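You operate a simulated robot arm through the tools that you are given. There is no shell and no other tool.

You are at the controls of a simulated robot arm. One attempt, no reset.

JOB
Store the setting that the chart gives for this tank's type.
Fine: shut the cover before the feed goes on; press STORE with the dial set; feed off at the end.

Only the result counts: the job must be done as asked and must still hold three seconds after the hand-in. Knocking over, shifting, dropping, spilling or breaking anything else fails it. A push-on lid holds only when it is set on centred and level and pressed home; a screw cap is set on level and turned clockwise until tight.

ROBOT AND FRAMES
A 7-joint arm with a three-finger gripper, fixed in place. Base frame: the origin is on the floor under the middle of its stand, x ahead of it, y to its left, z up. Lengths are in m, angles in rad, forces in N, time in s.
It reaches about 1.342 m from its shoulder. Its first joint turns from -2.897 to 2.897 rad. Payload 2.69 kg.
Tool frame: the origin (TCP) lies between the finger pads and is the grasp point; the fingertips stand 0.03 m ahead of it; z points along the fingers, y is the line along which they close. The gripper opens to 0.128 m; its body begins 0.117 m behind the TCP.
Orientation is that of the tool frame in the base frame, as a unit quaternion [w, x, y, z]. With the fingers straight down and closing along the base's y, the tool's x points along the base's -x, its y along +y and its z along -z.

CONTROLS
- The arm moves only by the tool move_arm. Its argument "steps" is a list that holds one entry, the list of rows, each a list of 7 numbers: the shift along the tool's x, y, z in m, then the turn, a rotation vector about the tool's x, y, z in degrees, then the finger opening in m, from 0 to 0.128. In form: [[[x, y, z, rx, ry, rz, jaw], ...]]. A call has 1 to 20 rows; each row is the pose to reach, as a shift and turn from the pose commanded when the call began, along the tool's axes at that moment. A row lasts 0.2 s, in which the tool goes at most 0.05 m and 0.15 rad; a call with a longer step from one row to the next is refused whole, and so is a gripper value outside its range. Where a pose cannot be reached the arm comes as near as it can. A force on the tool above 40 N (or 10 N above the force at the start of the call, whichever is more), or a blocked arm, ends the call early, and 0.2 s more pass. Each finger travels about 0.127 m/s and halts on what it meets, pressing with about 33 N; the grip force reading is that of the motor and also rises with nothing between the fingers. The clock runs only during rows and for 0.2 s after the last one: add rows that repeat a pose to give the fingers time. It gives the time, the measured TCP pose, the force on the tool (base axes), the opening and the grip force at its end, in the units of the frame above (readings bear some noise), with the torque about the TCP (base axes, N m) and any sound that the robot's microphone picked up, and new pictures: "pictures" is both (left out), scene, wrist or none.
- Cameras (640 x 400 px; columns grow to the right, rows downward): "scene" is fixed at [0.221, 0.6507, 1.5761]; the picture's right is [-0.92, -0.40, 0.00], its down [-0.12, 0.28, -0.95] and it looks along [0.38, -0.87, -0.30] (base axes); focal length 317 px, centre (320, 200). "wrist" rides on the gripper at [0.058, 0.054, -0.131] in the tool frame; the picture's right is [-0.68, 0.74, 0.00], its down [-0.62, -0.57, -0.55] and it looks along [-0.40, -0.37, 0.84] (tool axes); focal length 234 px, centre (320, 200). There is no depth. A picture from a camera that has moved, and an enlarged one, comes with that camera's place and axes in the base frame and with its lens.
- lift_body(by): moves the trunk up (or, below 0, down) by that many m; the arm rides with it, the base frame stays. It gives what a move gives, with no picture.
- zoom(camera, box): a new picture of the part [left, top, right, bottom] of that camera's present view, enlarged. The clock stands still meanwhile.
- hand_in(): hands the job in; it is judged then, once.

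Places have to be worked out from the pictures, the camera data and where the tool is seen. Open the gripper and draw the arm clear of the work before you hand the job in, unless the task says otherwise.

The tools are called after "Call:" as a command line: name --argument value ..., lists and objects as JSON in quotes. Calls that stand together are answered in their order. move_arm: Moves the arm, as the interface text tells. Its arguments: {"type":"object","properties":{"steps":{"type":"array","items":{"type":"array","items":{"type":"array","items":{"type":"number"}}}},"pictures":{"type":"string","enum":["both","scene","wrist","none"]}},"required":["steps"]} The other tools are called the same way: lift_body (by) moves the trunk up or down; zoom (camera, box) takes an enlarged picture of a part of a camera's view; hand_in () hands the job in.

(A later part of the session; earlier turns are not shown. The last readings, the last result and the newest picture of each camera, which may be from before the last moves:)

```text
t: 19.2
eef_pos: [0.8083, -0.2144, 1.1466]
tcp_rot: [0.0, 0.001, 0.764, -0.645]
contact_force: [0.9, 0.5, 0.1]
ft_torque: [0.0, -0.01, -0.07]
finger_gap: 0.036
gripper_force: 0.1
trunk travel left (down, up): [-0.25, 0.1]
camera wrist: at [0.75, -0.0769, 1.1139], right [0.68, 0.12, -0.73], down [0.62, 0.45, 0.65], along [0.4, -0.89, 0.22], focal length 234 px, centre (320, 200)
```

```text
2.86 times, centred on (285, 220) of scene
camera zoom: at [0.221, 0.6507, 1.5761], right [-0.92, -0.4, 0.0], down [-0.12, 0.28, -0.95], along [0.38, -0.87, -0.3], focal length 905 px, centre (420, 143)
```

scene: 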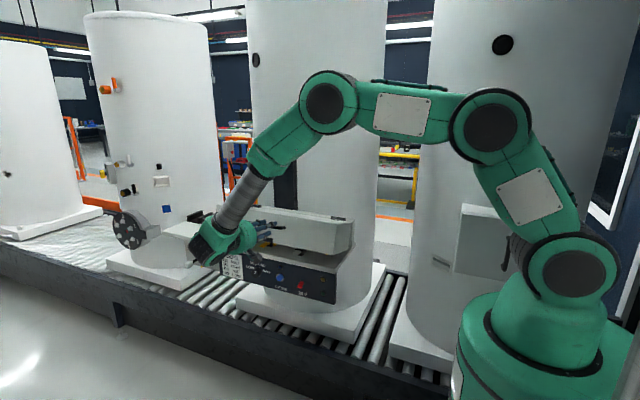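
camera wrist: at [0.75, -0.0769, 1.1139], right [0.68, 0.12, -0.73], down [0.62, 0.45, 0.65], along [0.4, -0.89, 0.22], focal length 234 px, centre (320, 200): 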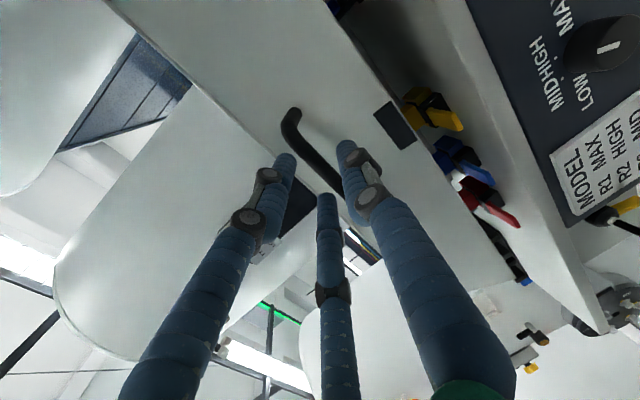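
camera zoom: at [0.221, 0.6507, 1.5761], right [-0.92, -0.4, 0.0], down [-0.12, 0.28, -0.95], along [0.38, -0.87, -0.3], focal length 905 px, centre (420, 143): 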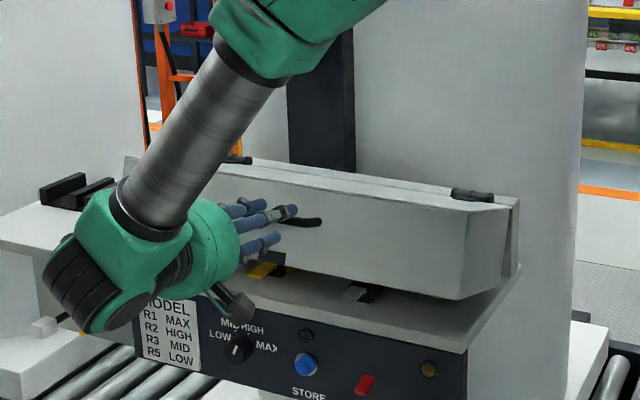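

Almost shut: the skirt is a few centimetres over the deck and nothing is in its way (latch levers end around y≈-0.32, skirt lands about -0.27). I lower it slowly through the last 15°.

Call:
move_arm --steps '[[[0, 0.0098, 0.001, 1.6, 0, 0, 0.036], [0, 0.0199, 0.0023, 3.25, 0, 0, 0.036], [0, 0.0298, 0.0041, 4.9, 0, 0, 0.036], [0, 0.0396, 0.0061, 6.5, 0, 0, 0.036], [0, 0.0493, 0.0088, 8.1, 0, 0, 0.036], [0, 0.0588, 0.0119, 9.75, 0, 0, 0.036], [0, 0.0588, 0.0119, 9.75, 0, 0, 0.036]]]' --pictures "both"

Call:
zoom --camera "scene" --box '[205, 170, 365, 310]'

```text
t: 20.8
eef_pos: [0.8075, -0.2148, 1.085]
tcp_rot: [-0.001, 0.0, 0.708, -0.707]
contact_force: [1.4, -0.2, -0.6]
ft_torque: [-0.01, 0.0, 0.01]
finger_gap: 0.036
gripper_force: 0.0
trunk travel left (down, up): [-0.25, 0.1]
camera wrist: at [0.7501, -0.0867, 1.0309], right [0.68, 0.0, -0.74], down [0.62, 0.55, 0.57], along [0.4, -0.84, 0.37], focal length 234 px, centre (320, 200)
```

scene: 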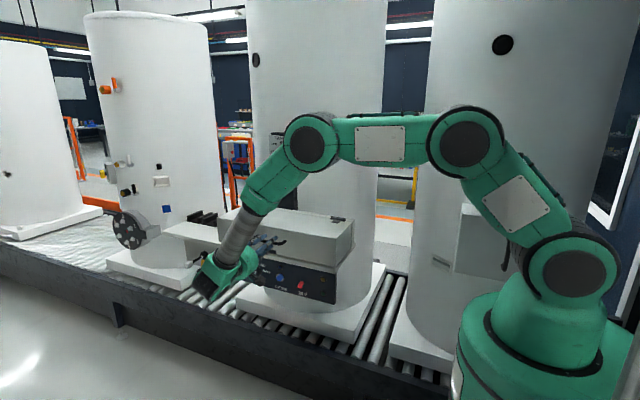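
wrist: 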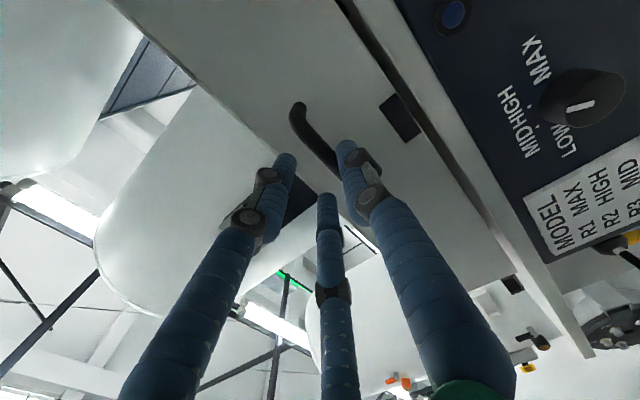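

```text
2.86 times, centred on (285, 240) of scene
camera zoom: at [0.221, 0.6507, 1.5761], right [-0.92, -0.4, 0.0], down [-0.12, 0.28, -0.95], along [0.38, -0.87, -0.3], focal length 905 px, centre (420, 86)
```

zoom: 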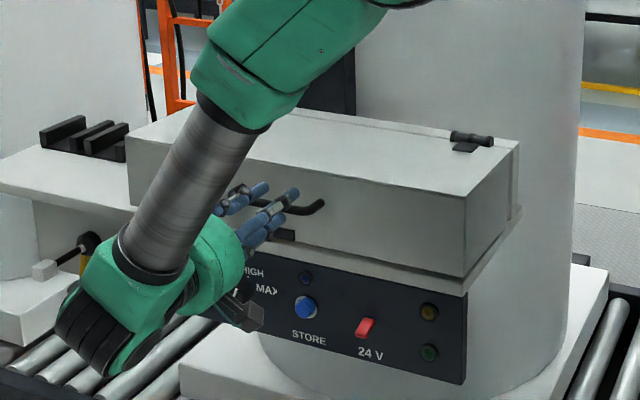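

The cover looks almost fully down. I press down gently in small steps through the handle and watch the vertical force.

Call:
move_arm --steps '[[[0, 0.003, 0, 0, 0, 0, 0.036], [0, 0.006, 0, 0, 0, 0, 0.036], [0, 0.009, 0, 0, 0, 0, 0.036], [0, 0.009, 0, 0, 0, 0, 0.036]]]' --pictures "both"

Call:
zoom --camera "scene" --box '[250, 210, 360, 290]'

Call:
zoom --camera "wrist" --box '[260, 0, 560, 260]'

```text
t: 21.8
eef_pos: [0.8077, -0.2157, 1.0757]
tcp_rot: [-0.001, 0.0, 0.708, -0.706]
contact_force: [-0.1, 0.1, -0.2]
ft_torque: [0.03, 0.0, 0.01]
finger_gap: 0.0362
gripper_force: 0.0
trunk travel left (down, up): [-0.25, 0.1]
camera wrist: at [0.75, -0.0863, 1.0224], right [0.68, 0.0, -0.74], down [0.62, 0.55, 0.57], along [0.4, -0.84, 0.37], focal length 234 px, centre (320, 200)
```

scene: 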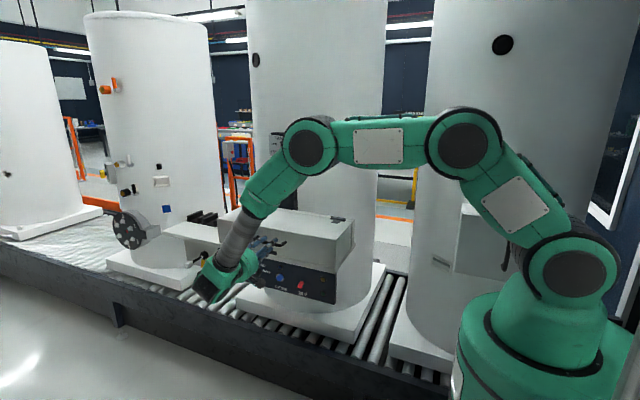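
wrist: 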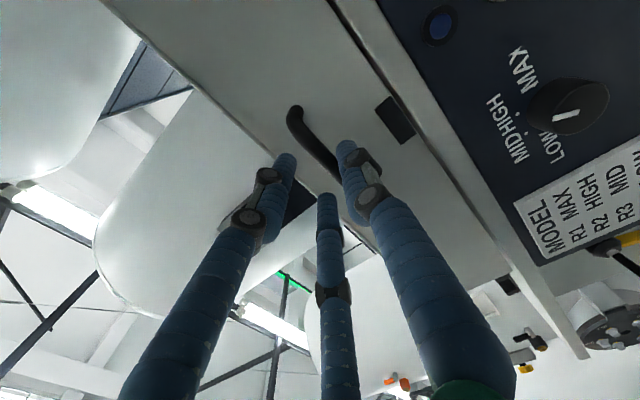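

```text
5.00 times, centred on (305, 250) of scene
camera zoom: at [0.221, 0.6507, 1.5761], right [-0.92, -0.4, 0.0], down [-0.12, 0.28, -0.95], along [0.38, -0.87, -0.3], focal length 1583 px, centre (395, -50)
```

zoom: 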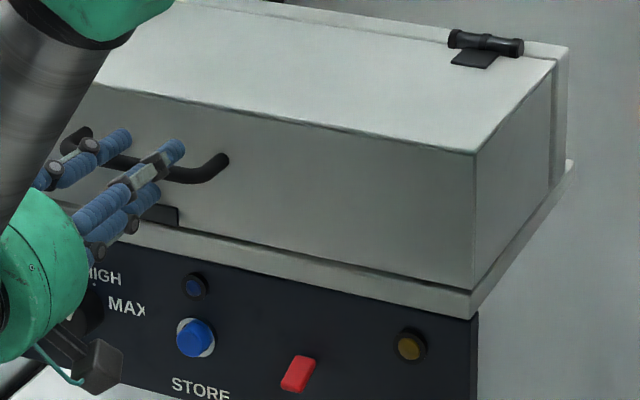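

```text
1.54 times, centred on (410, 130) of wrist
camera zoom: at [0.75, -0.0863, 1.0224], right [0.68, 0.0, -0.74], down [0.62, 0.55, 0.57], along [0.4, -0.84, 0.37], focal length 360 px, centre (182, 308)
```

zoom: 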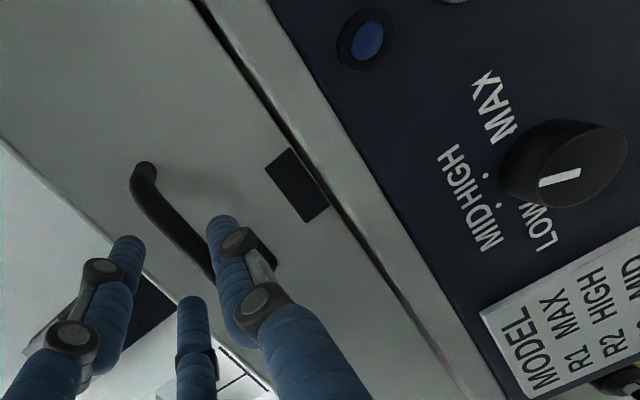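

No force yet, so the pair may not have touched the bar from above. I press down a little further, in small steps.

Call:
move_arm --steps '[[[0, 0.003, 0, 0, 0, 0, 0.036], [0, 0.006, 0, 0, 0, 0, 0.036], [0, 0.009, 0, 0, 0, 0, 0.036], [0, 0.012, 0, 0, 0, 0, 0.036]]]' --pictures "both"

Call:
zoom --camera "scene" --box '[250, 210, 360, 290]'

```text
t: 22.8
eef_pos: [0.8083, -0.2164, 1.0661]
tcp_rot: [-0.001, -0.001, -0.707, 0.708]
contact_force: [-1.6, 8.2, 10.3]
ft_torque: [-0.38, 0.17, 0.02]
finger_gap: 0.0385
gripper_force: 2.5
trunk travel left (down, up): [-0.25, 0.1]
camera wrist: at [0.7499, -0.0863, 1.0114], right [0.68, 0.0, -0.74], down [0.61, 0.55, 0.57], along [0.4, -0.83, 0.37], focal length 234 px, centre (320, 200)
```

scene: 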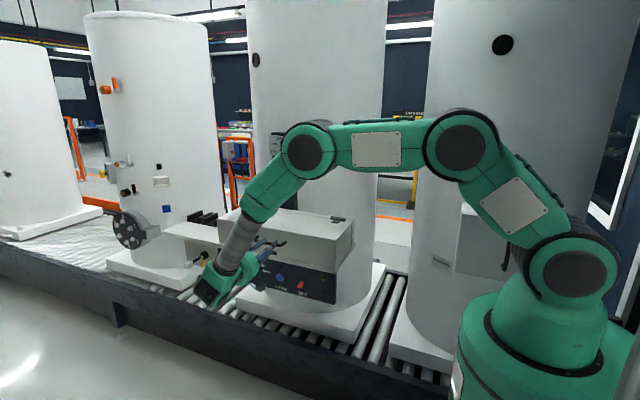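
wrist: 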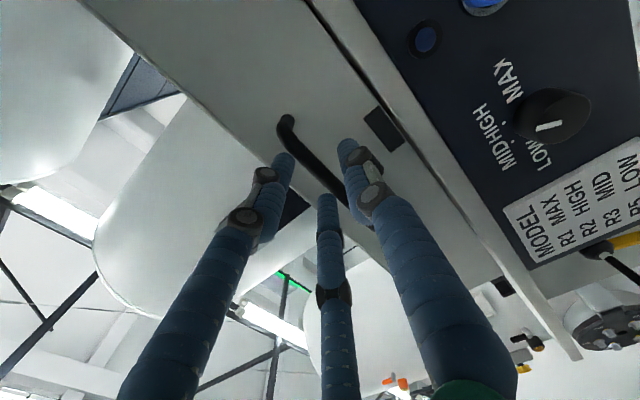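

```text
5.00 times, centred on (305, 250) of scene
camera zoom: at [0.221, 0.6507, 1.5761], right [-0.92, -0.4, 0.0], down [-0.12, 0.28, -0.95], along [0.38, -0.87, -0.3], focal length 1583 px, centre (395, -50)
```

zoom: 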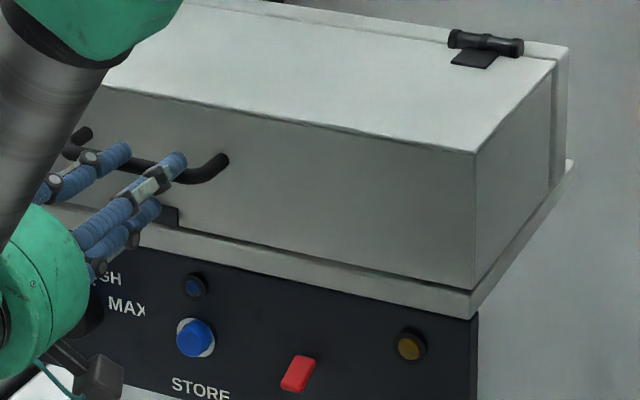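

The pair now presses on the bar with ~10 N and the cover doesn't move: it is shut. I release, open the fingers and draw straight back along +y.

Call:
move_arm --steps '[[[0, -0.006, 0, 0, 0, 0, 0.04], [0, -0.009, 0, 0, 0, 0, 0.06], [0, -0.009, 0, 0, 0, 0, 0.06], [0, -0.009, -0.03, 0, 0, 0, 0.06], [0, -0.009, -0.07, 0, 0, 0, 0.06], [0, -0.009, -0.11, 0, 0, 0, 0.06], [0, -0.009, -0.15, 0, 0, 0, 0.06], [0, -0.009, -0.19, 0, 0, 0, 0.06], [0, -0.009, -0.19, 0, 0, 0, 0.06]]]' --pictures "both"

Call:
zoom --camera "scene" --box '[205, 190, 365, 310]'

```text
t: 24.8
eef_pos: [0.8072, -0.0264, 1.0734]
tcp_rot: [0.0, 0.0, 0.707, -0.707]
contact_force: [0.1, 1.0, 0.6]
ft_torque: [-0.01, -0.01, 0.04]
finger_gap: 0.0599
gripper_force: 0.0
trunk travel left (down, up): [-0.25, 0.1]
camera wrist: at [0.7477, 0.1036, 1.0192], right [0.68, 0.0, -0.74], down [0.62, 0.55, 0.57], along [0.4, -0.84, 0.37], focal length 234 px, centre (320, 200)
```

scene: 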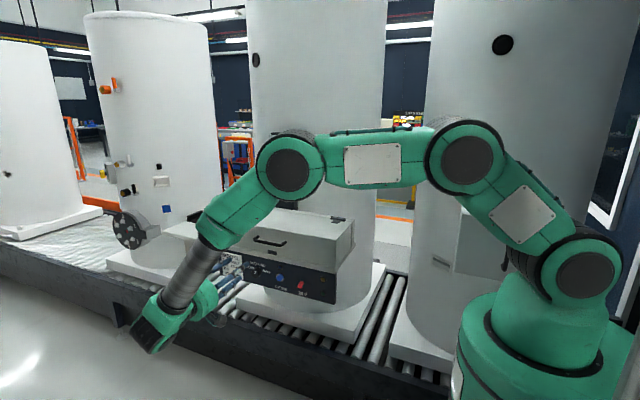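
wrist: 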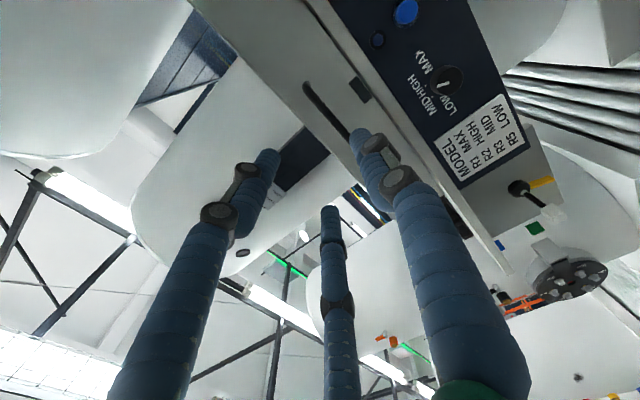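

```text
3.33 times, centred on (285, 250) of scene
camera zoom: at [0.221, 0.6507, 1.5761], right [-0.92, -0.4, 0.0], down [-0.12, 0.28, -0.95], along [0.38, -0.87, -0.3], focal length 1056 px, centre (437, 33)
```

zoom: 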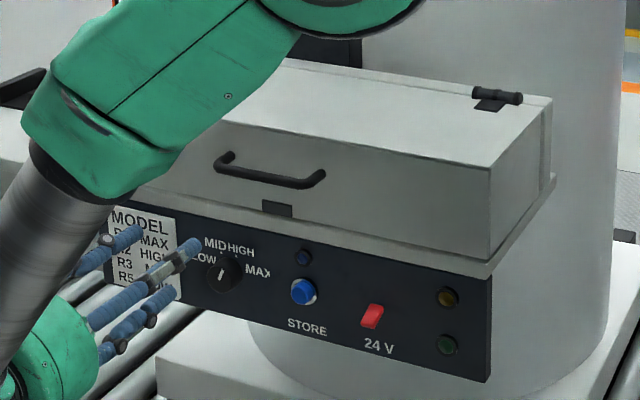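

The cover stays shut. Next the dial. I roll the tool -90° (camera on top) and centre it in front of the dial at about x=0.889, z=0.928, still ~0.2 m out, to measure the knob closely.

Call:
move_arm --steps '[[[-0.0075, 0.0132, 0, 0, 0, -8.18, 0.07], [-0.015, 0.0264, 0, 0, 0, -16.36, 0.07], [-0.0224, 0.0395, 0, 0, 0, -24.55, 0.07], [-0.03, 0.0527, 0, 0, 0, -32.73, 0.07], [-0.0373, 0.066, 0, 0, 0, -40.91, 0.07], [-0.0447, 0.079, 0, 0, 0, -49.09, 0.07], [-0.0522, 0.092, 0, 0, 0, -57.27, 0.07], [-0.0596, 0.105, 0, 0, 0, -65.45, 0.07], [-0.067, 0.1186, 0, 0, 0, -73.64, 0.07], [-0.0745, 0.132, 0, 0, 0, -81.82, 0.07], [-0.082, 0.145, 0, 0, 0, -90, 0.07], [-0.082, 0.145, 0, 0, 0, -90, 0.07]]]' --pictures "both"

Call:
zoom --camera "wrist" --box '[220, 100, 420, 225]'

Call:
zoom --camera "scene" --box '[205, 230, 345, 310]'

```text
t: 27.4
eef_pos: [0.8912, -0.0272, 0.9267]
tcp_rot: [0.5, 0.501, -0.499, 0.5]
contact_force: [-0.7, 0.4, 0.6]
ft_torque: [0.0, 0.02, -0.04]
finger_gap: 0.07
gripper_force: 0.1
trunk travel left (down, up): [-0.25, 0.1]
camera wrist: at [0.8367, 0.1029, 0.9854], right [-0.74, 0.0, -0.68], down [0.56, 0.55, -0.62], along [0.37, -0.84, -0.4], focal length 234 px, centre (320, 200)
```

scene: 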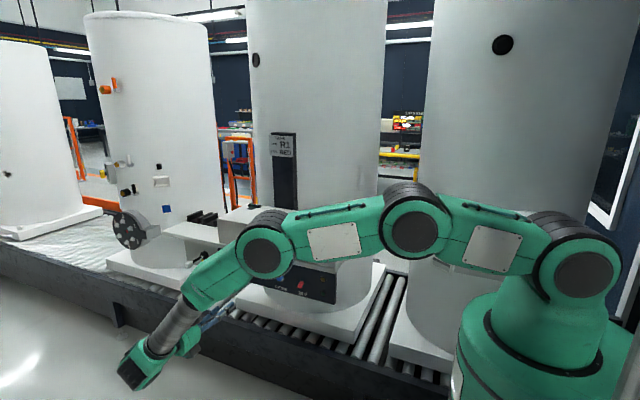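
wrist: 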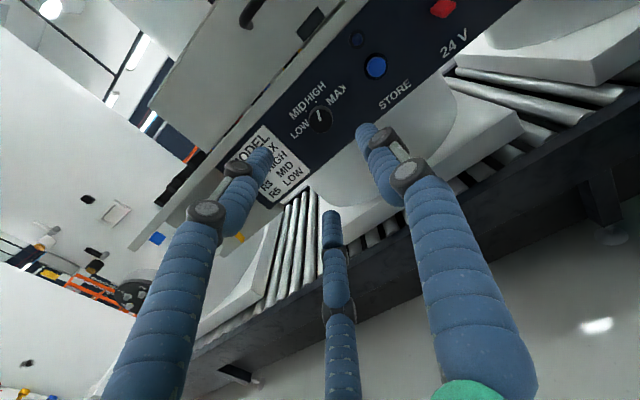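

```text
3.20 times, centred on (320, 162) of wrist
camera zoom: at [0.8367, 0.1029, 0.9854], right [-0.74, 0.0, -0.68], down [0.56, 0.55, -0.62], along [0.37, -0.84, -0.4], focal length 749 px, centre (320, 320)
```

zoom: 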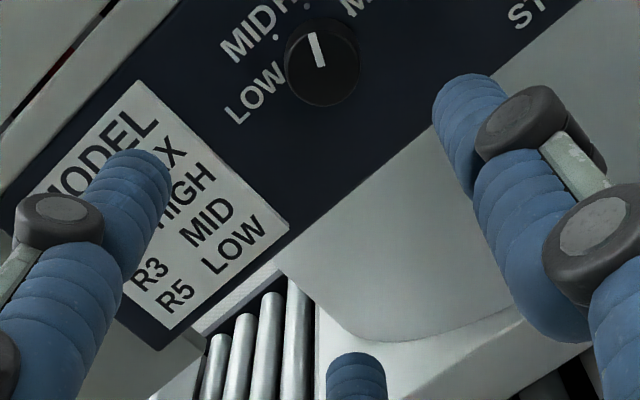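

```text
4.57 times, centred on (275, 270) of scene
camera zoom: at [0.221, 0.6507, 1.5761], right [-0.92, -0.4, 0.0], down [-0.12, 0.28, -0.95], along [0.38, -0.87, -0.3], focal length 1448 px, centre (526, -120)
```

zoom: 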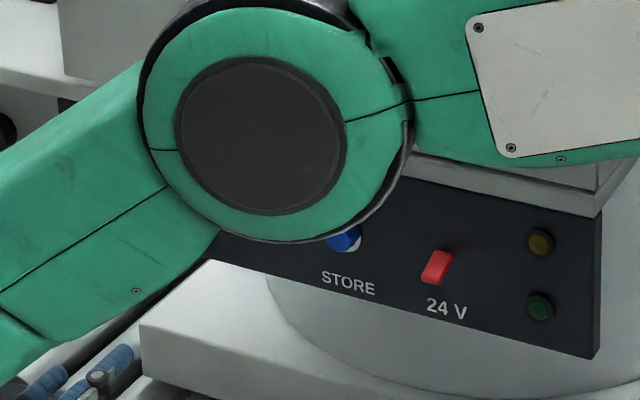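

Triangulating this view with the earlier one puts the dial face at about (0.901, -0.272, 0.915). I step closer (TCP y≈-0.14) on that axis and look again.

Call:
move_arm --steps '[[[-0.003, -0.0023, 0.028, 0, 0, 0, 0.07], [-0.006, -0.0046, 0.056, 0, 0, 0, 0.07], [-0.009, -0.007, 0.085, 0, 0, 0, 0.07], [-0.0117, -0.0093, 0.113, 0, 0, 0, 0.07], [-0.0117, -0.0093, 0.113, 0, 0, 0, 0.07]]]' --pictures "both"

Call:
zoom --camera "wrist" --box '[240, 70, 440, 195]'

```text
t: 28.6
eef_pos: [0.8984, -0.1403, 0.9166]
tcp_rot: [0.5, 0.5, -0.5, 0.5]
contact_force: [-0.6, -0.3, 1.2]
ft_torque: [-0.01, 0.01, -0.04]
finger_gap: 0.0703
gripper_force: 0.0
trunk travel left (down, up): [-0.25, 0.1]
camera wrist: at [0.8457, -0.0106, 0.973], right [-0.74, 0.0, -0.68], down [0.56, 0.55, -0.62], along [0.37, -0.84, -0.4], focal length 234 px, centre (320, 200)
```

scene: 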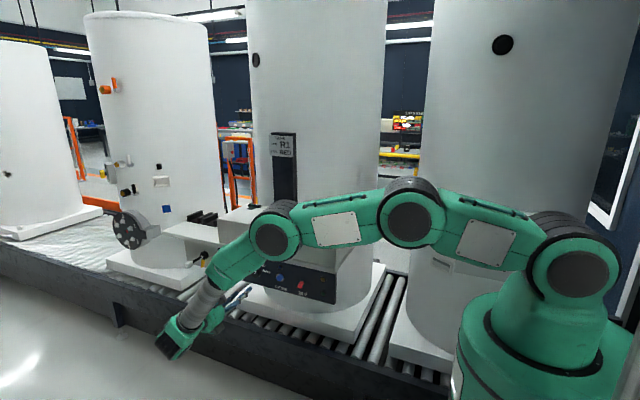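
wrist: 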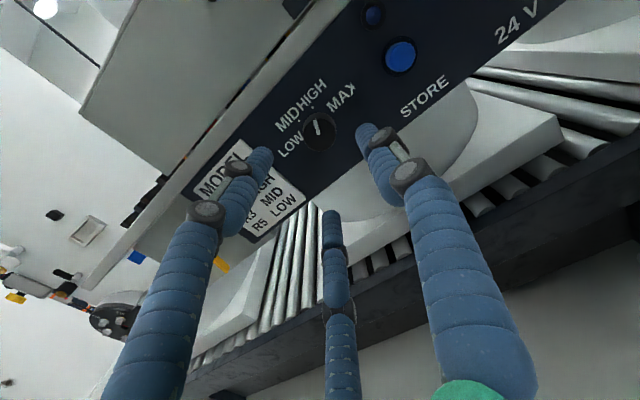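

```text
3.20 times, centred on (340, 132) of wrist
camera zoom: at [0.8457, -0.0106, 0.973], right [-0.74, 0.0, -0.68], down [0.56, 0.55, -0.62], along [0.37, -0.84, -0.4], focal length 749 px, centre (256, 416)
```

zoom: 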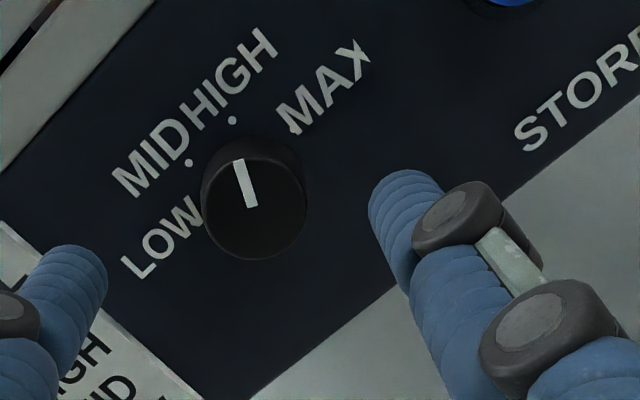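

The knob lies on the tool axis to within a couple of millimetres. I advance with open fingers around it, in small steps for the last part, to bring fingertips to about y≈-0.28.

Call:
move_arm --steps '[[[0, 0, 0.03, 0, 0, 0, 0.07], [0, 0, 0.06, 0, 0, 0, 0.07], [0, 0, 0.08, 0, 0, 0, 0.07], [0, 0, 0.09, 0, 0, 0, 0.07], [0, 0, 0.097, 0, 0, 0, 0.07], [0, 0, 0.103, 0, 0, 0, 0.07], [0, 0, 0.107, 0, 0, 0, 0.07], [0, 0, 0.107, 0, 0, 0, 0.07]]]' --pictures "both"

Call:
zoom --camera "wrist" --box '[220, 70, 420, 230]'

Call:
zoom --camera "scene" --box '[205, 230, 345, 330]'

```text
t: 30.4
eef_pos: [0.899, -0.2482, 0.918]
tcp_rot: [0.5, 0.5, -0.5, 0.5]
contact_force: [0.7, 0.1, -0.7]
ft_torque: [-0.03, -0.01, 0.0]
finger_gap: 0.0701
gripper_force: 0.0
trunk travel left (down, up): [-0.25, 0.1]
camera wrist: at [0.8459, -0.1164, 0.9751], right [-0.74, 0.0, -0.68], down [0.57, 0.55, -0.62], along [0.37, -0.84, -0.4], focal length 234 px, centre (320, 200)
```

scene: 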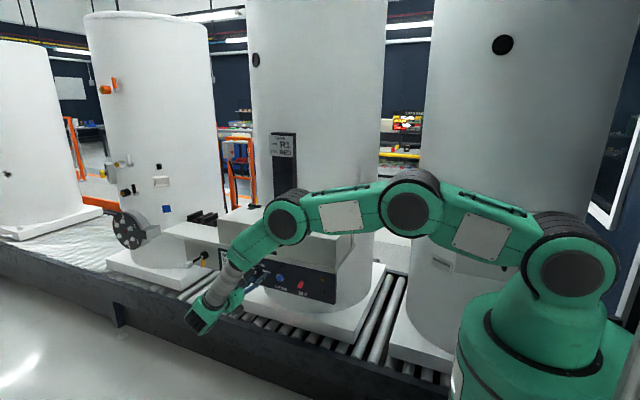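
wrist: 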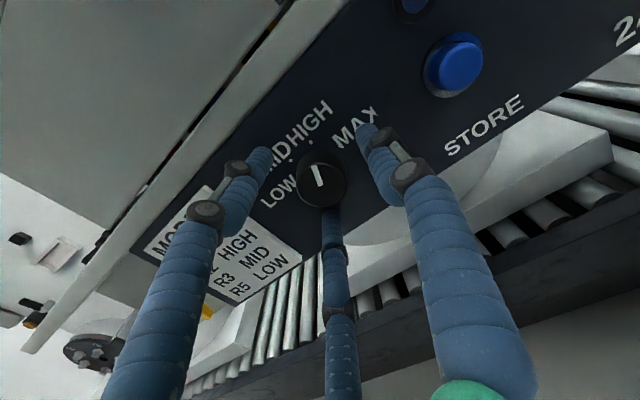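

```text
2.50 times, centred on (320, 150) of wrist
camera zoom: at [0.8459, -0.1164, 0.9751], right [-0.74, 0.0, -0.68], down [0.57, 0.55, -0.62], along [0.37, -0.84, -0.4], focal length 585 px, centre (320, 325)
```

zoom: 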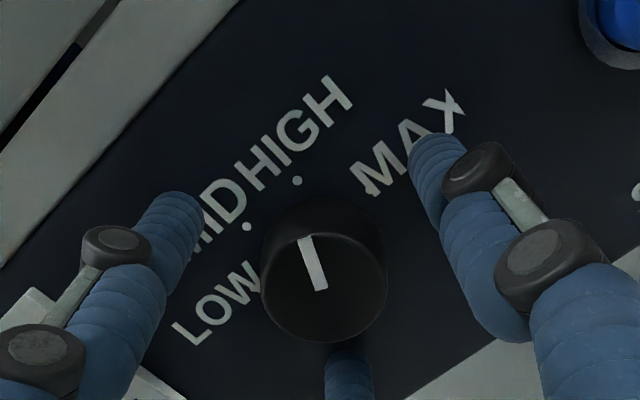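

```text
4.00 times, centred on (275, 280) of scene
camera zoom: at [0.221, 0.6507, 1.5761], right [-0.92, -0.4, 0.0], down [-0.12, 0.28, -0.95], along [0.38, -0.87, -0.3], focal length 1267 px, centre (500, -120)
```

zoom: 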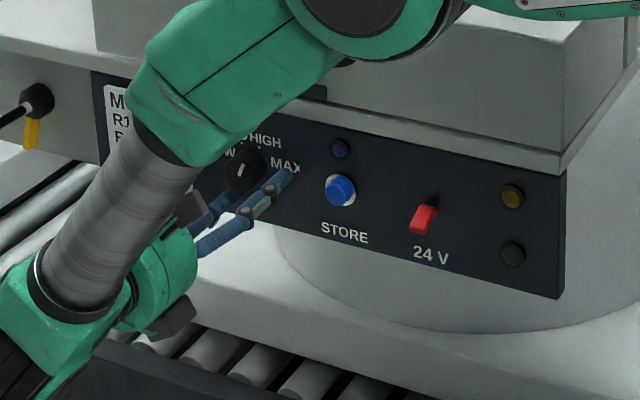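

The knob face is at (0.8995, -0.260, 0.916) and the fingers surround it, tips ~18 mm past the face. I close on it and check the forces before turning.

Call:
move_arm --steps '[[[0, 0, 0, 0, 0, 0, 0.05], [0, 0, 0, 0, 0, 0, 0.028], [0, 0, 0, 0, 0, 0, 0.028], [0, 0, 0, 0, 0, 0, 0.028]]]' --pictures "wrist"

Call:
zoom --camera "wrist" --box '[220, 70, 420, 230]'

```text
t: 31.4
eef_pos: [0.8999, -0.246, 0.9149]
tcp_rot: [0.5, 0.501, -0.5, 0.499]
contact_force: [9.1, 0.4, -15.8]
ft_torque: [0.59, -0.06, 0.46]
finger_gap: 0.0365
gripper_force: 45.4
trunk travel left (down, up): [-0.25, 0.1]
camera wrist: at [0.8465, -0.1164, 0.9732], right [-0.74, 0.0, -0.67], down [0.56, 0.55, -0.62], along [0.37, -0.84, -0.41], focal length 234 px, centre (320, 200)
```

wrist: 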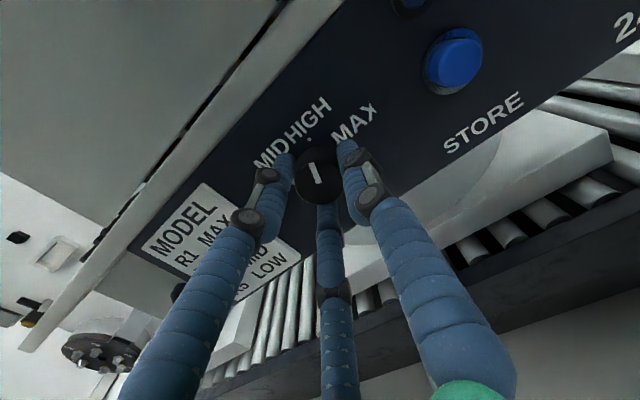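

```text
2.50 times, centred on (320, 150) of wrist
camera zoom: at [0.8465, -0.1164, 0.9732], right [-0.74, 0.0, -0.67], down [0.56, 0.55, -0.62], along [0.37, -0.84, -0.41], focal length 585 px, centre (320, 325)
```

zoom: 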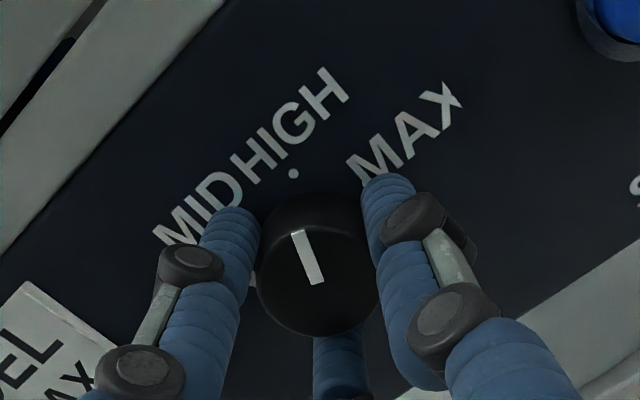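

Gripped at 36.5 mm, with a side force of ~18 N from a few mm misalignment. I relax that by shifting slightly (down 4 mm, +x 2 mm), then turn the knob clockwise by 50°.

Call:
move_arm --steps '[[[-0.004, -0.002, 0, 0, 0, 0, 0.028], [-0.004, -0.002, 0, 0, 0, 5, 0.028], [-0.004, -0.002, 0, 0, 0, 12, 0.028], [-0.004, -0.002, 0, 0, 0, 19, 0.028], [-0.004, -0.002, 0, 0, 0, 26, 0.028], [-0.004, -0.002, 0, 0, 0, 33, 0.028], [-0.004, -0.002, 0, 0, 0, 40, 0.028], [-0.004, -0.002, 0, 0, 0, 46, 0.028], [-0.004, -0.002, 0, 0, 0, 50, 0.028], [-0.004, -0.002, 0, 0, 0, 50, 0.028]]]' --pictures "wrist"

Call:
zoom --camera "wrist" --box '[220, 70, 420, 230]'

Call:
zoom --camera "scene" --box '[225, 240, 315, 300]'

```text
t: 33.6
eef_pos: [0.9013, -0.247, 0.916]
tcp_rot: [0.24, 0.241, -0.664, 0.665]
contact_force: [-19.6, 2.7, 21.7]
ft_torque: [-0.82, -0.04, -0.53]
finger_gap: 0.0365
gripper_force: 45.0
trunk travel left (down, up): [-0.25, 0.1]
camera wrist: at [0.8211, -0.1163, 0.9105], right [0.05, 0.0, -1.0], down [0.83, 0.55, 0.04], along [0.55, -0.84, 0.03], focal length 234 px, centre (320, 200)
```

wrist: 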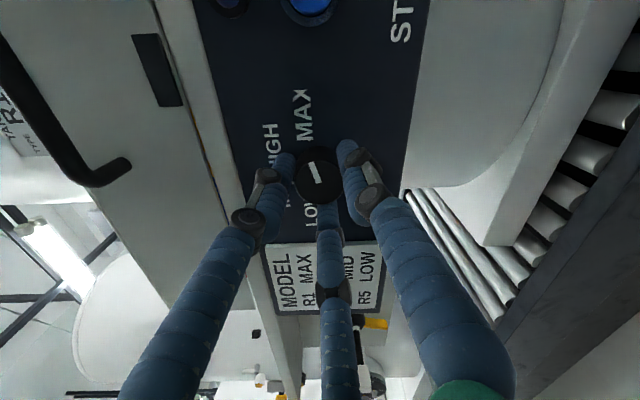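

```text
2.50 times, centred on (320, 150) of wrist
camera zoom: at [0.8211, -0.1163, 0.9105], right [0.05, 0.0, -1.0], down [0.83, 0.55, 0.04], along [0.55, -0.84, 0.03], focal length 585 px, centre (320, 325)
```

zoom: 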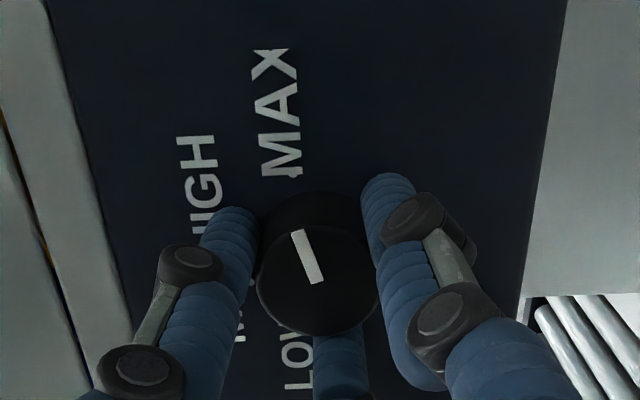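

```text
6.67 times, centred on (270, 270) of scene
camera zoom: at [0.221, 0.6507, 1.5761], right [-0.92, -0.4, 0.0], down [-0.12, 0.28, -0.95], along [0.38, -0.87, -0.3], focal length 2111 px, centre (653, -267)
```

zoom: 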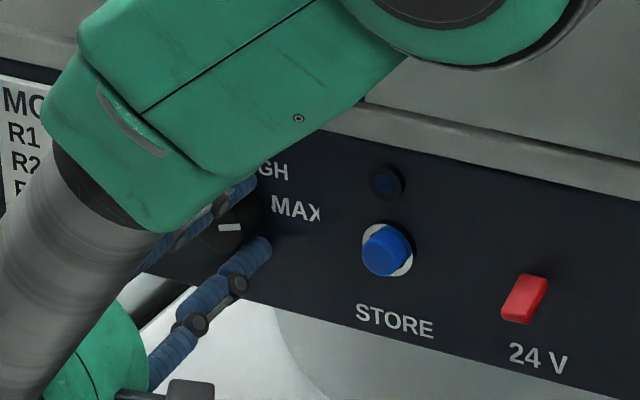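

The knob followed: the pointer now reads at MAX. I ease the side force (shift ~5 mm along the tool's x), open the fingers and retreat straight back, then check the dial.

Call:
move_arm --steps '[[[0.005, 0, 0, 0, 0, 0, 0.028], [0.005, 0, 0, 0, 0, 0, 0.045], [0.005, 0, 0, 0, 0, 0, 0.07], [0.005, 0, 0, 0, 0, 0, 0.07], [0.005, 0, -0.03, 0, 0, 0, 0.07], [0.005, 0, -0.06, 0, 0, 0, 0.07], [0.005, 0, -0.1, 0, 0, 0, 0.07], [0.005, 0, -0.1, 0, 0, 0, 0.07]]]' --pictures "both"

Call:
zoom --camera "wrist" --box '[220, 20, 420, 180]'

Call:
zoom --camera "scene" --box '[225, 240, 315, 300]'

```text
t: 35.4
eef_pos: [0.8986, -0.1448, 0.9153]
tcp_rot: [0.243, 0.243, -0.664, 0.664]
contact_force: [-0.5, 0.0, -0.3]
ft_torque: [-0.02, 0.0, -0.01]
finger_gap: 0.0699
gripper_force: 0.1
trunk travel left (down, up): [-0.25, 0.1]
camera wrist: at [0.8181, -0.0144, 0.9115], right [0.04, 0.0, -1.0], down [0.83, 0.55, 0.04], along [0.55, -0.84, 0.03], focal length 234 px, centre (320, 200)
```

scene: 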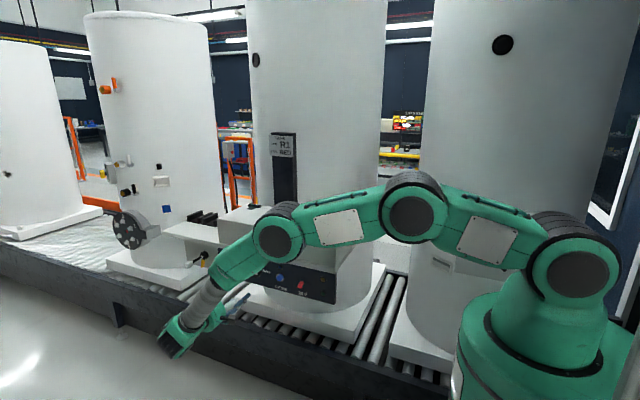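
wrist: 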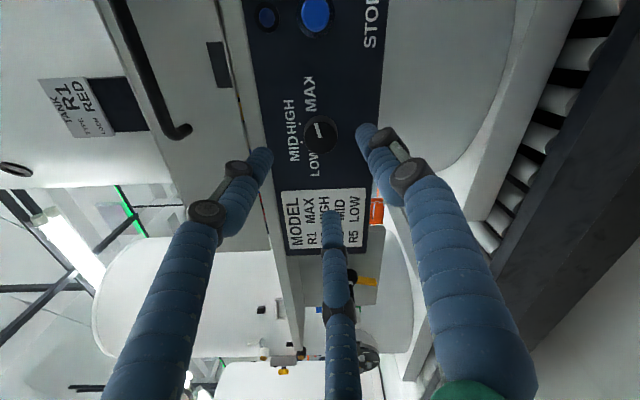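

```text
2.50 times, centred on (320, 100) of wrist
camera zoom: at [0.8181, -0.0144, 0.9115], right [0.04, 0.0, -1.0], down [0.83, 0.55, 0.04], along [0.55, -0.84, 0.03], focal length 585 px, centre (320, 450)
```

zoom: 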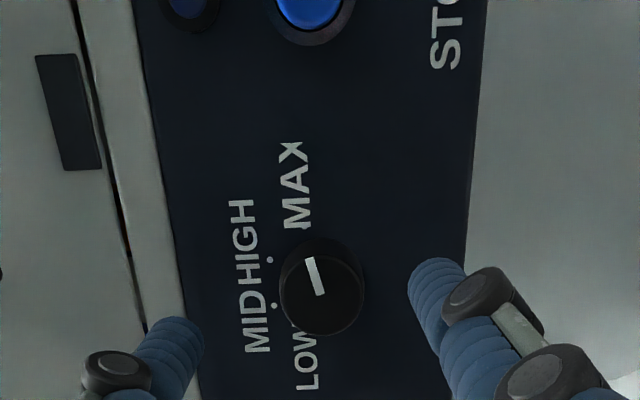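

```text
6.67 times, centred on (270, 270) of scene
camera zoom: at [0.221, 0.6507, 1.5761], right [-0.92, -0.4, 0.0], down [-0.12, 0.28, -0.95], along [0.38, -0.87, -0.3], focal length 2111 px, centre (653, -267)
```

zoom: 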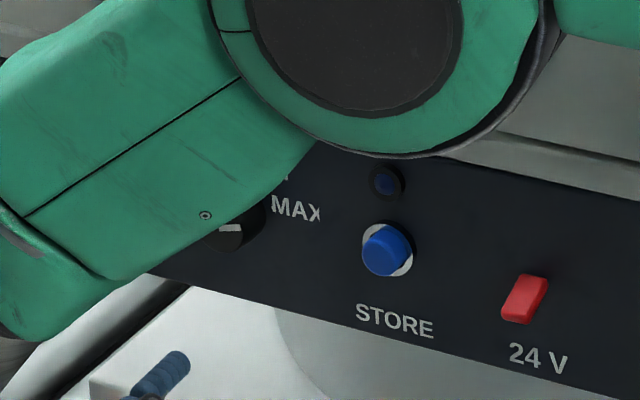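

The dial pointer sits at ~74°, matching the MAX mark. Now I go to the front of the 24 V switch (x≈0.70), rolling back so the camera is on top and closing the fingers into a poker.

Call:
move_arm --steps '[[[0, 0, -0.025, 0, 0, 0, 0.03], [0.023, 0.0166, -0.025, 0, 0, -7.1, 0], [0.046, 0.0333, -0.025, 0, 0, -14.3, 0], [0.069, 0.05, -0.025, 0, 0, -21.4, 0], [0.092, 0.0665, -0.025, 0, 0, -28.6, 0], [0.115, 0.083, -0.025, 0, 0, -35.7, 0], [0.139, 0.1, -0.025, 0, 0, -42.9, 0], [0.1616, 0.1164, -0.025, 0, 0, -50, 0], [0.1616, 0.1164, -0.025, 0, 0, -50, 0]]]' --pictures "both"

Call:
zoom --camera "wrist" --box '[240, 70, 400, 190]'

Call:
zoom --camera "scene" --box '[245, 240, 345, 310]'

```text
t: 37.4
eef_pos: [0.6973, -0.1222, 0.9315]
tcp_rot: [0.5, 0.501, -0.499, 0.5]
contact_force: [0.0, 0.3, 0.3]
ft_torque: [0.0, 0.02, 0.01]
finger_gap: 0.0023
gripper_force: 31.5
trunk travel left (down, up): [-0.25, 0.1]
camera wrist: at [0.6444, 0.008, 0.9891], right [-0.74, 0.0, -0.68], down [0.56, 0.55, -0.62], along [0.37, -0.84, -0.4], focal length 234 px, centre (320, 200)
```

scene: 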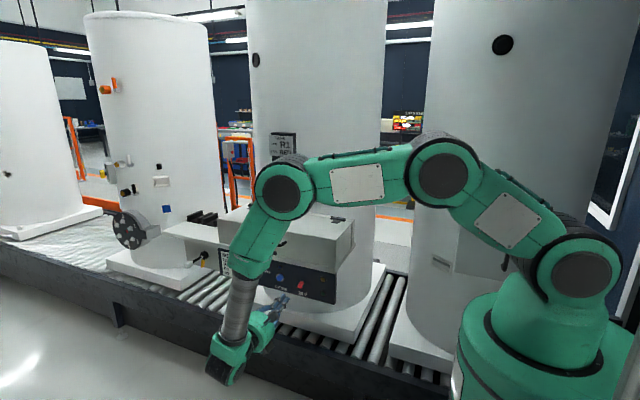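
wrist: 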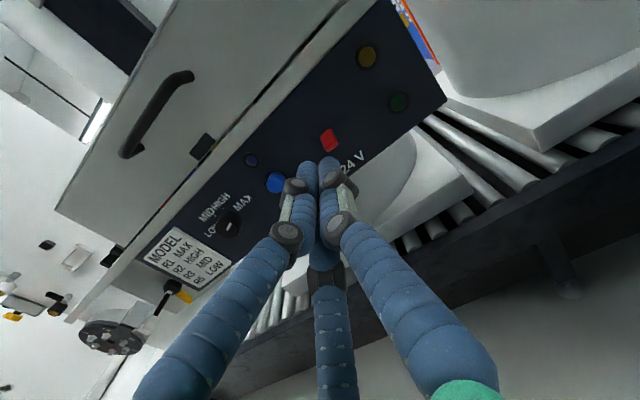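

```text
3.33 times, centred on (320, 130) of wrist
camera zoom: at [0.6444, 0.008, 0.9891], right [-0.74, 0.0, -0.68], down [0.56, 0.55, -0.62], along [0.37, -0.84, -0.4], focal length 781 px, centre (320, 433)
```

zoom: 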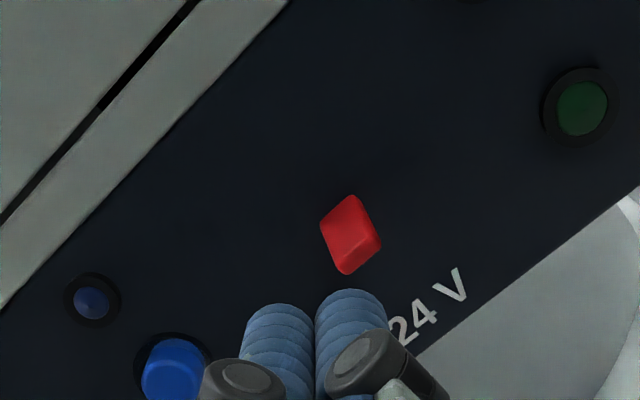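

```text
5.71 times, centred on (295, 275) of scene
camera zoom: at [0.221, 0.6507, 1.5761], right [-0.92, -0.4, 0.0], down [-0.12, 0.28, -0.95], along [0.38, -0.87, -0.3], focal length 1810 px, centre (463, -229)
```

zoom: 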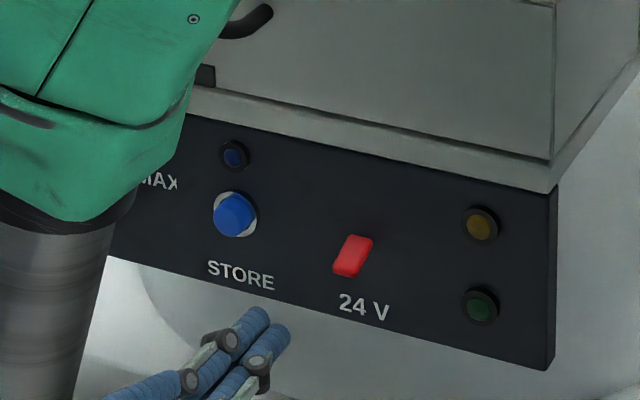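

The red switch is a paddle toggle pointing out and down (tip ≈ (0.700, -0.26, 0.905), pivot z≈0.918), so it's off; I need to push its tip up from below. I lower the closed fingers to z≈0.868 and then advance under the lever.

Call:
move_arm --steps '[[[-0.022, -0.001, 0, 0, 0, 0, 0], [-0.045, -0.002, 0, 0, 0, 0, 0], [-0.0635, -0.0027, 0.02, 0, 0, 0, 0], [-0.0635, -0.0027, 0.05, 0, 0, 0, 0], [-0.0635, -0.0027, 0.08, 0, 0, 0, 0], [-0.0635, -0.0027, 0.1, 0, 0, 0, 0], [-0.0635, -0.0027, 0.112, 0, 0, 0, 0], [-0.0635, -0.0027, 0.12, 0, 0, 0, 0], [-0.0635, -0.0027, 0.12, 0, 0, 0, 0]]]' --pictures "both"

Call:
zoom --camera "wrist" --box '[240, 70, 400, 190]'

Call:
zoom --camera "scene" --box '[260, 255, 345, 315]'

```text
t: 39.4
eef_pos: [0.7013, -0.2403, 0.8678]
tcp_rot: [0.499, 0.501, -0.499, 0.501]
contact_force: [-0.6, -0.3, -0.1]
ft_torque: [-0.03, -0.04, -0.01]
finger_gap: 0.002
gripper_force: 31.5
trunk travel left (down, up): [-0.25, 0.1]
camera wrist: at [0.6473, -0.1108, 0.9256], right [-0.74, 0.0, -0.68], down [0.57, 0.55, -0.62], along [0.37, -0.84, -0.4], focal length 234 px, centre (320, 200)
```

scene: 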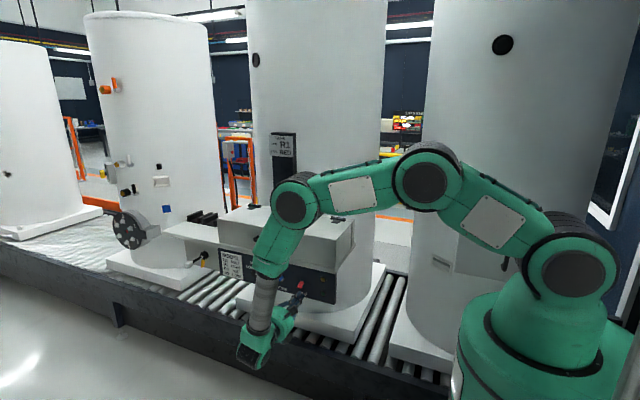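
wrist: 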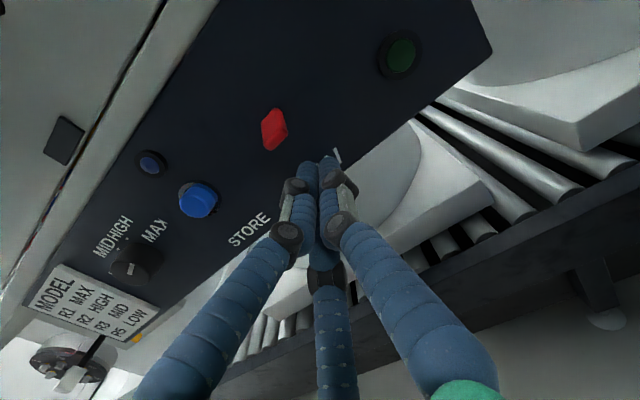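

```text
3.33 times, centred on (320, 130) of wrist
camera zoom: at [0.6473, -0.1108, 0.9256], right [-0.74, 0.0, -0.68], down [0.57, 0.55, -0.62], along [0.37, -0.84, -0.4], focal length 781 px, centre (320, 433)
```

zoom: 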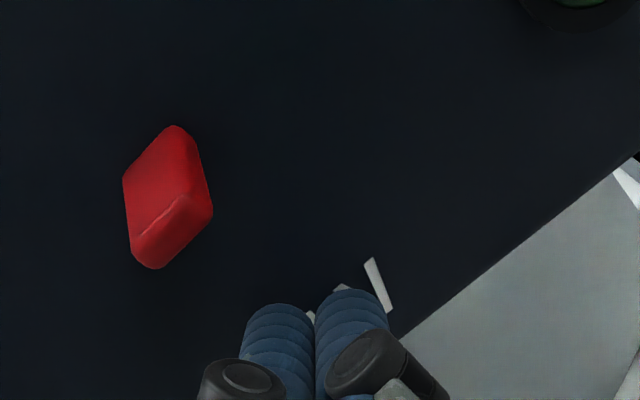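

```text
6.67 times, centred on (302, 285) of scene
camera zoom: at [0.221, 0.6507, 1.5761], right [-0.92, -0.4, 0.0], down [-0.12, 0.28, -0.95], along [0.38, -0.87, -0.3], focal length 2111 px, centre (437, -367)
```

zoom: 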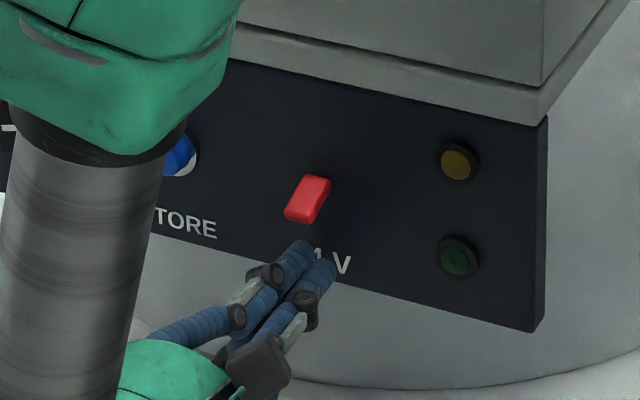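

The fingers sit right below the paddle's tip (underside z≈0.905). I now raise them in small steps to swing the paddle up.

Call:
move_arm --steps '[[[0.01, 0, 0, 0, 0, 0, 0], [0.018, 0, 0, 0, 0, 0, 0], [0.023, 0, 0, 0, 0, 0, 0], [0.028, 0, 0, 0, 0, 0, 0], [0.033, 0, 0, 0, 0, 0, 0], [0.038, 0, 0, 0, 0, 0, 0], [0.043, 0, 0, 0, 0, 0, 0]]]' --pictures "both"

Call:
zoom --camera "wrist" --box '[240, 90, 400, 210]'

Call:
zoom --camera "scene" --box '[260, 255, 345, 315]'

```text
t: 41.0
eef_pos: [0.7015, -0.2433, 0.9048]
tcp_rot: [0.5, 0.502, -0.499, 0.498]
contact_force: [7.6, 1.6, -33.0]
ft_torque: [0.84, 0.21, 0.35]
finger_gap: 0.0022
gripper_force: 31.2
trunk travel left (down, up): [-0.25, 0.1]
camera wrist: at [0.648, -0.1121, 0.9644], right [-0.74, 0.0, -0.67], down [0.56, 0.55, -0.62], along [0.37, -0.83, -0.41], focal length 234 px, centre (320, 200)
```

scene: 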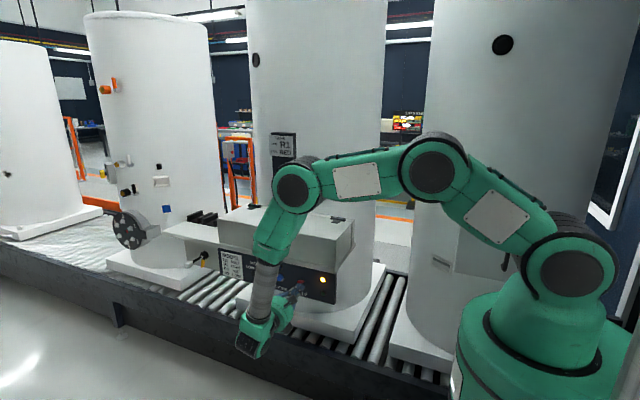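
wrist: 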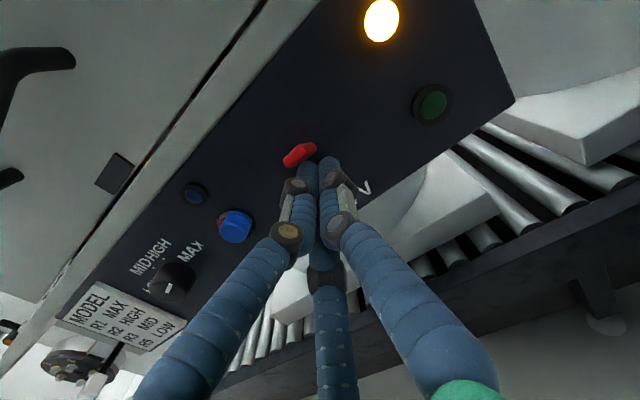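

```text
3.33 times, centred on (320, 150) of wrist
camera zoom: at [0.648, -0.1121, 0.9644], right [-0.74, 0.0, -0.67], down [0.56, 0.55, -0.62], along [0.37, -0.83, -0.41], focal length 781 px, centre (320, 367)
```

zoom: 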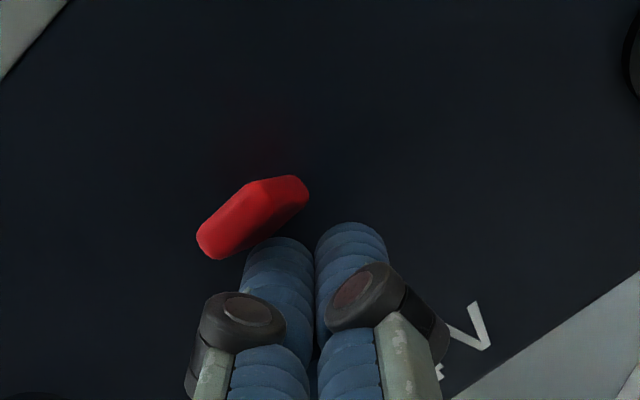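

```text
6.67 times, centred on (302, 285) of scene
camera zoom: at [0.221, 0.6507, 1.5761], right [-0.92, -0.4, 0.0], down [-0.12, 0.28, -0.95], along [0.38, -0.87, -0.3], focal length 2111 px, centre (437, -367)
```

zoom: 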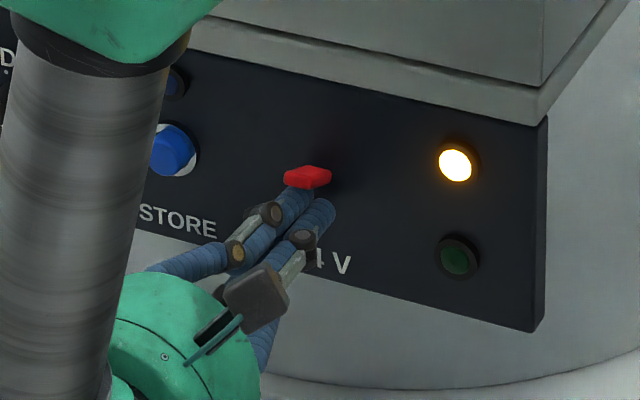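

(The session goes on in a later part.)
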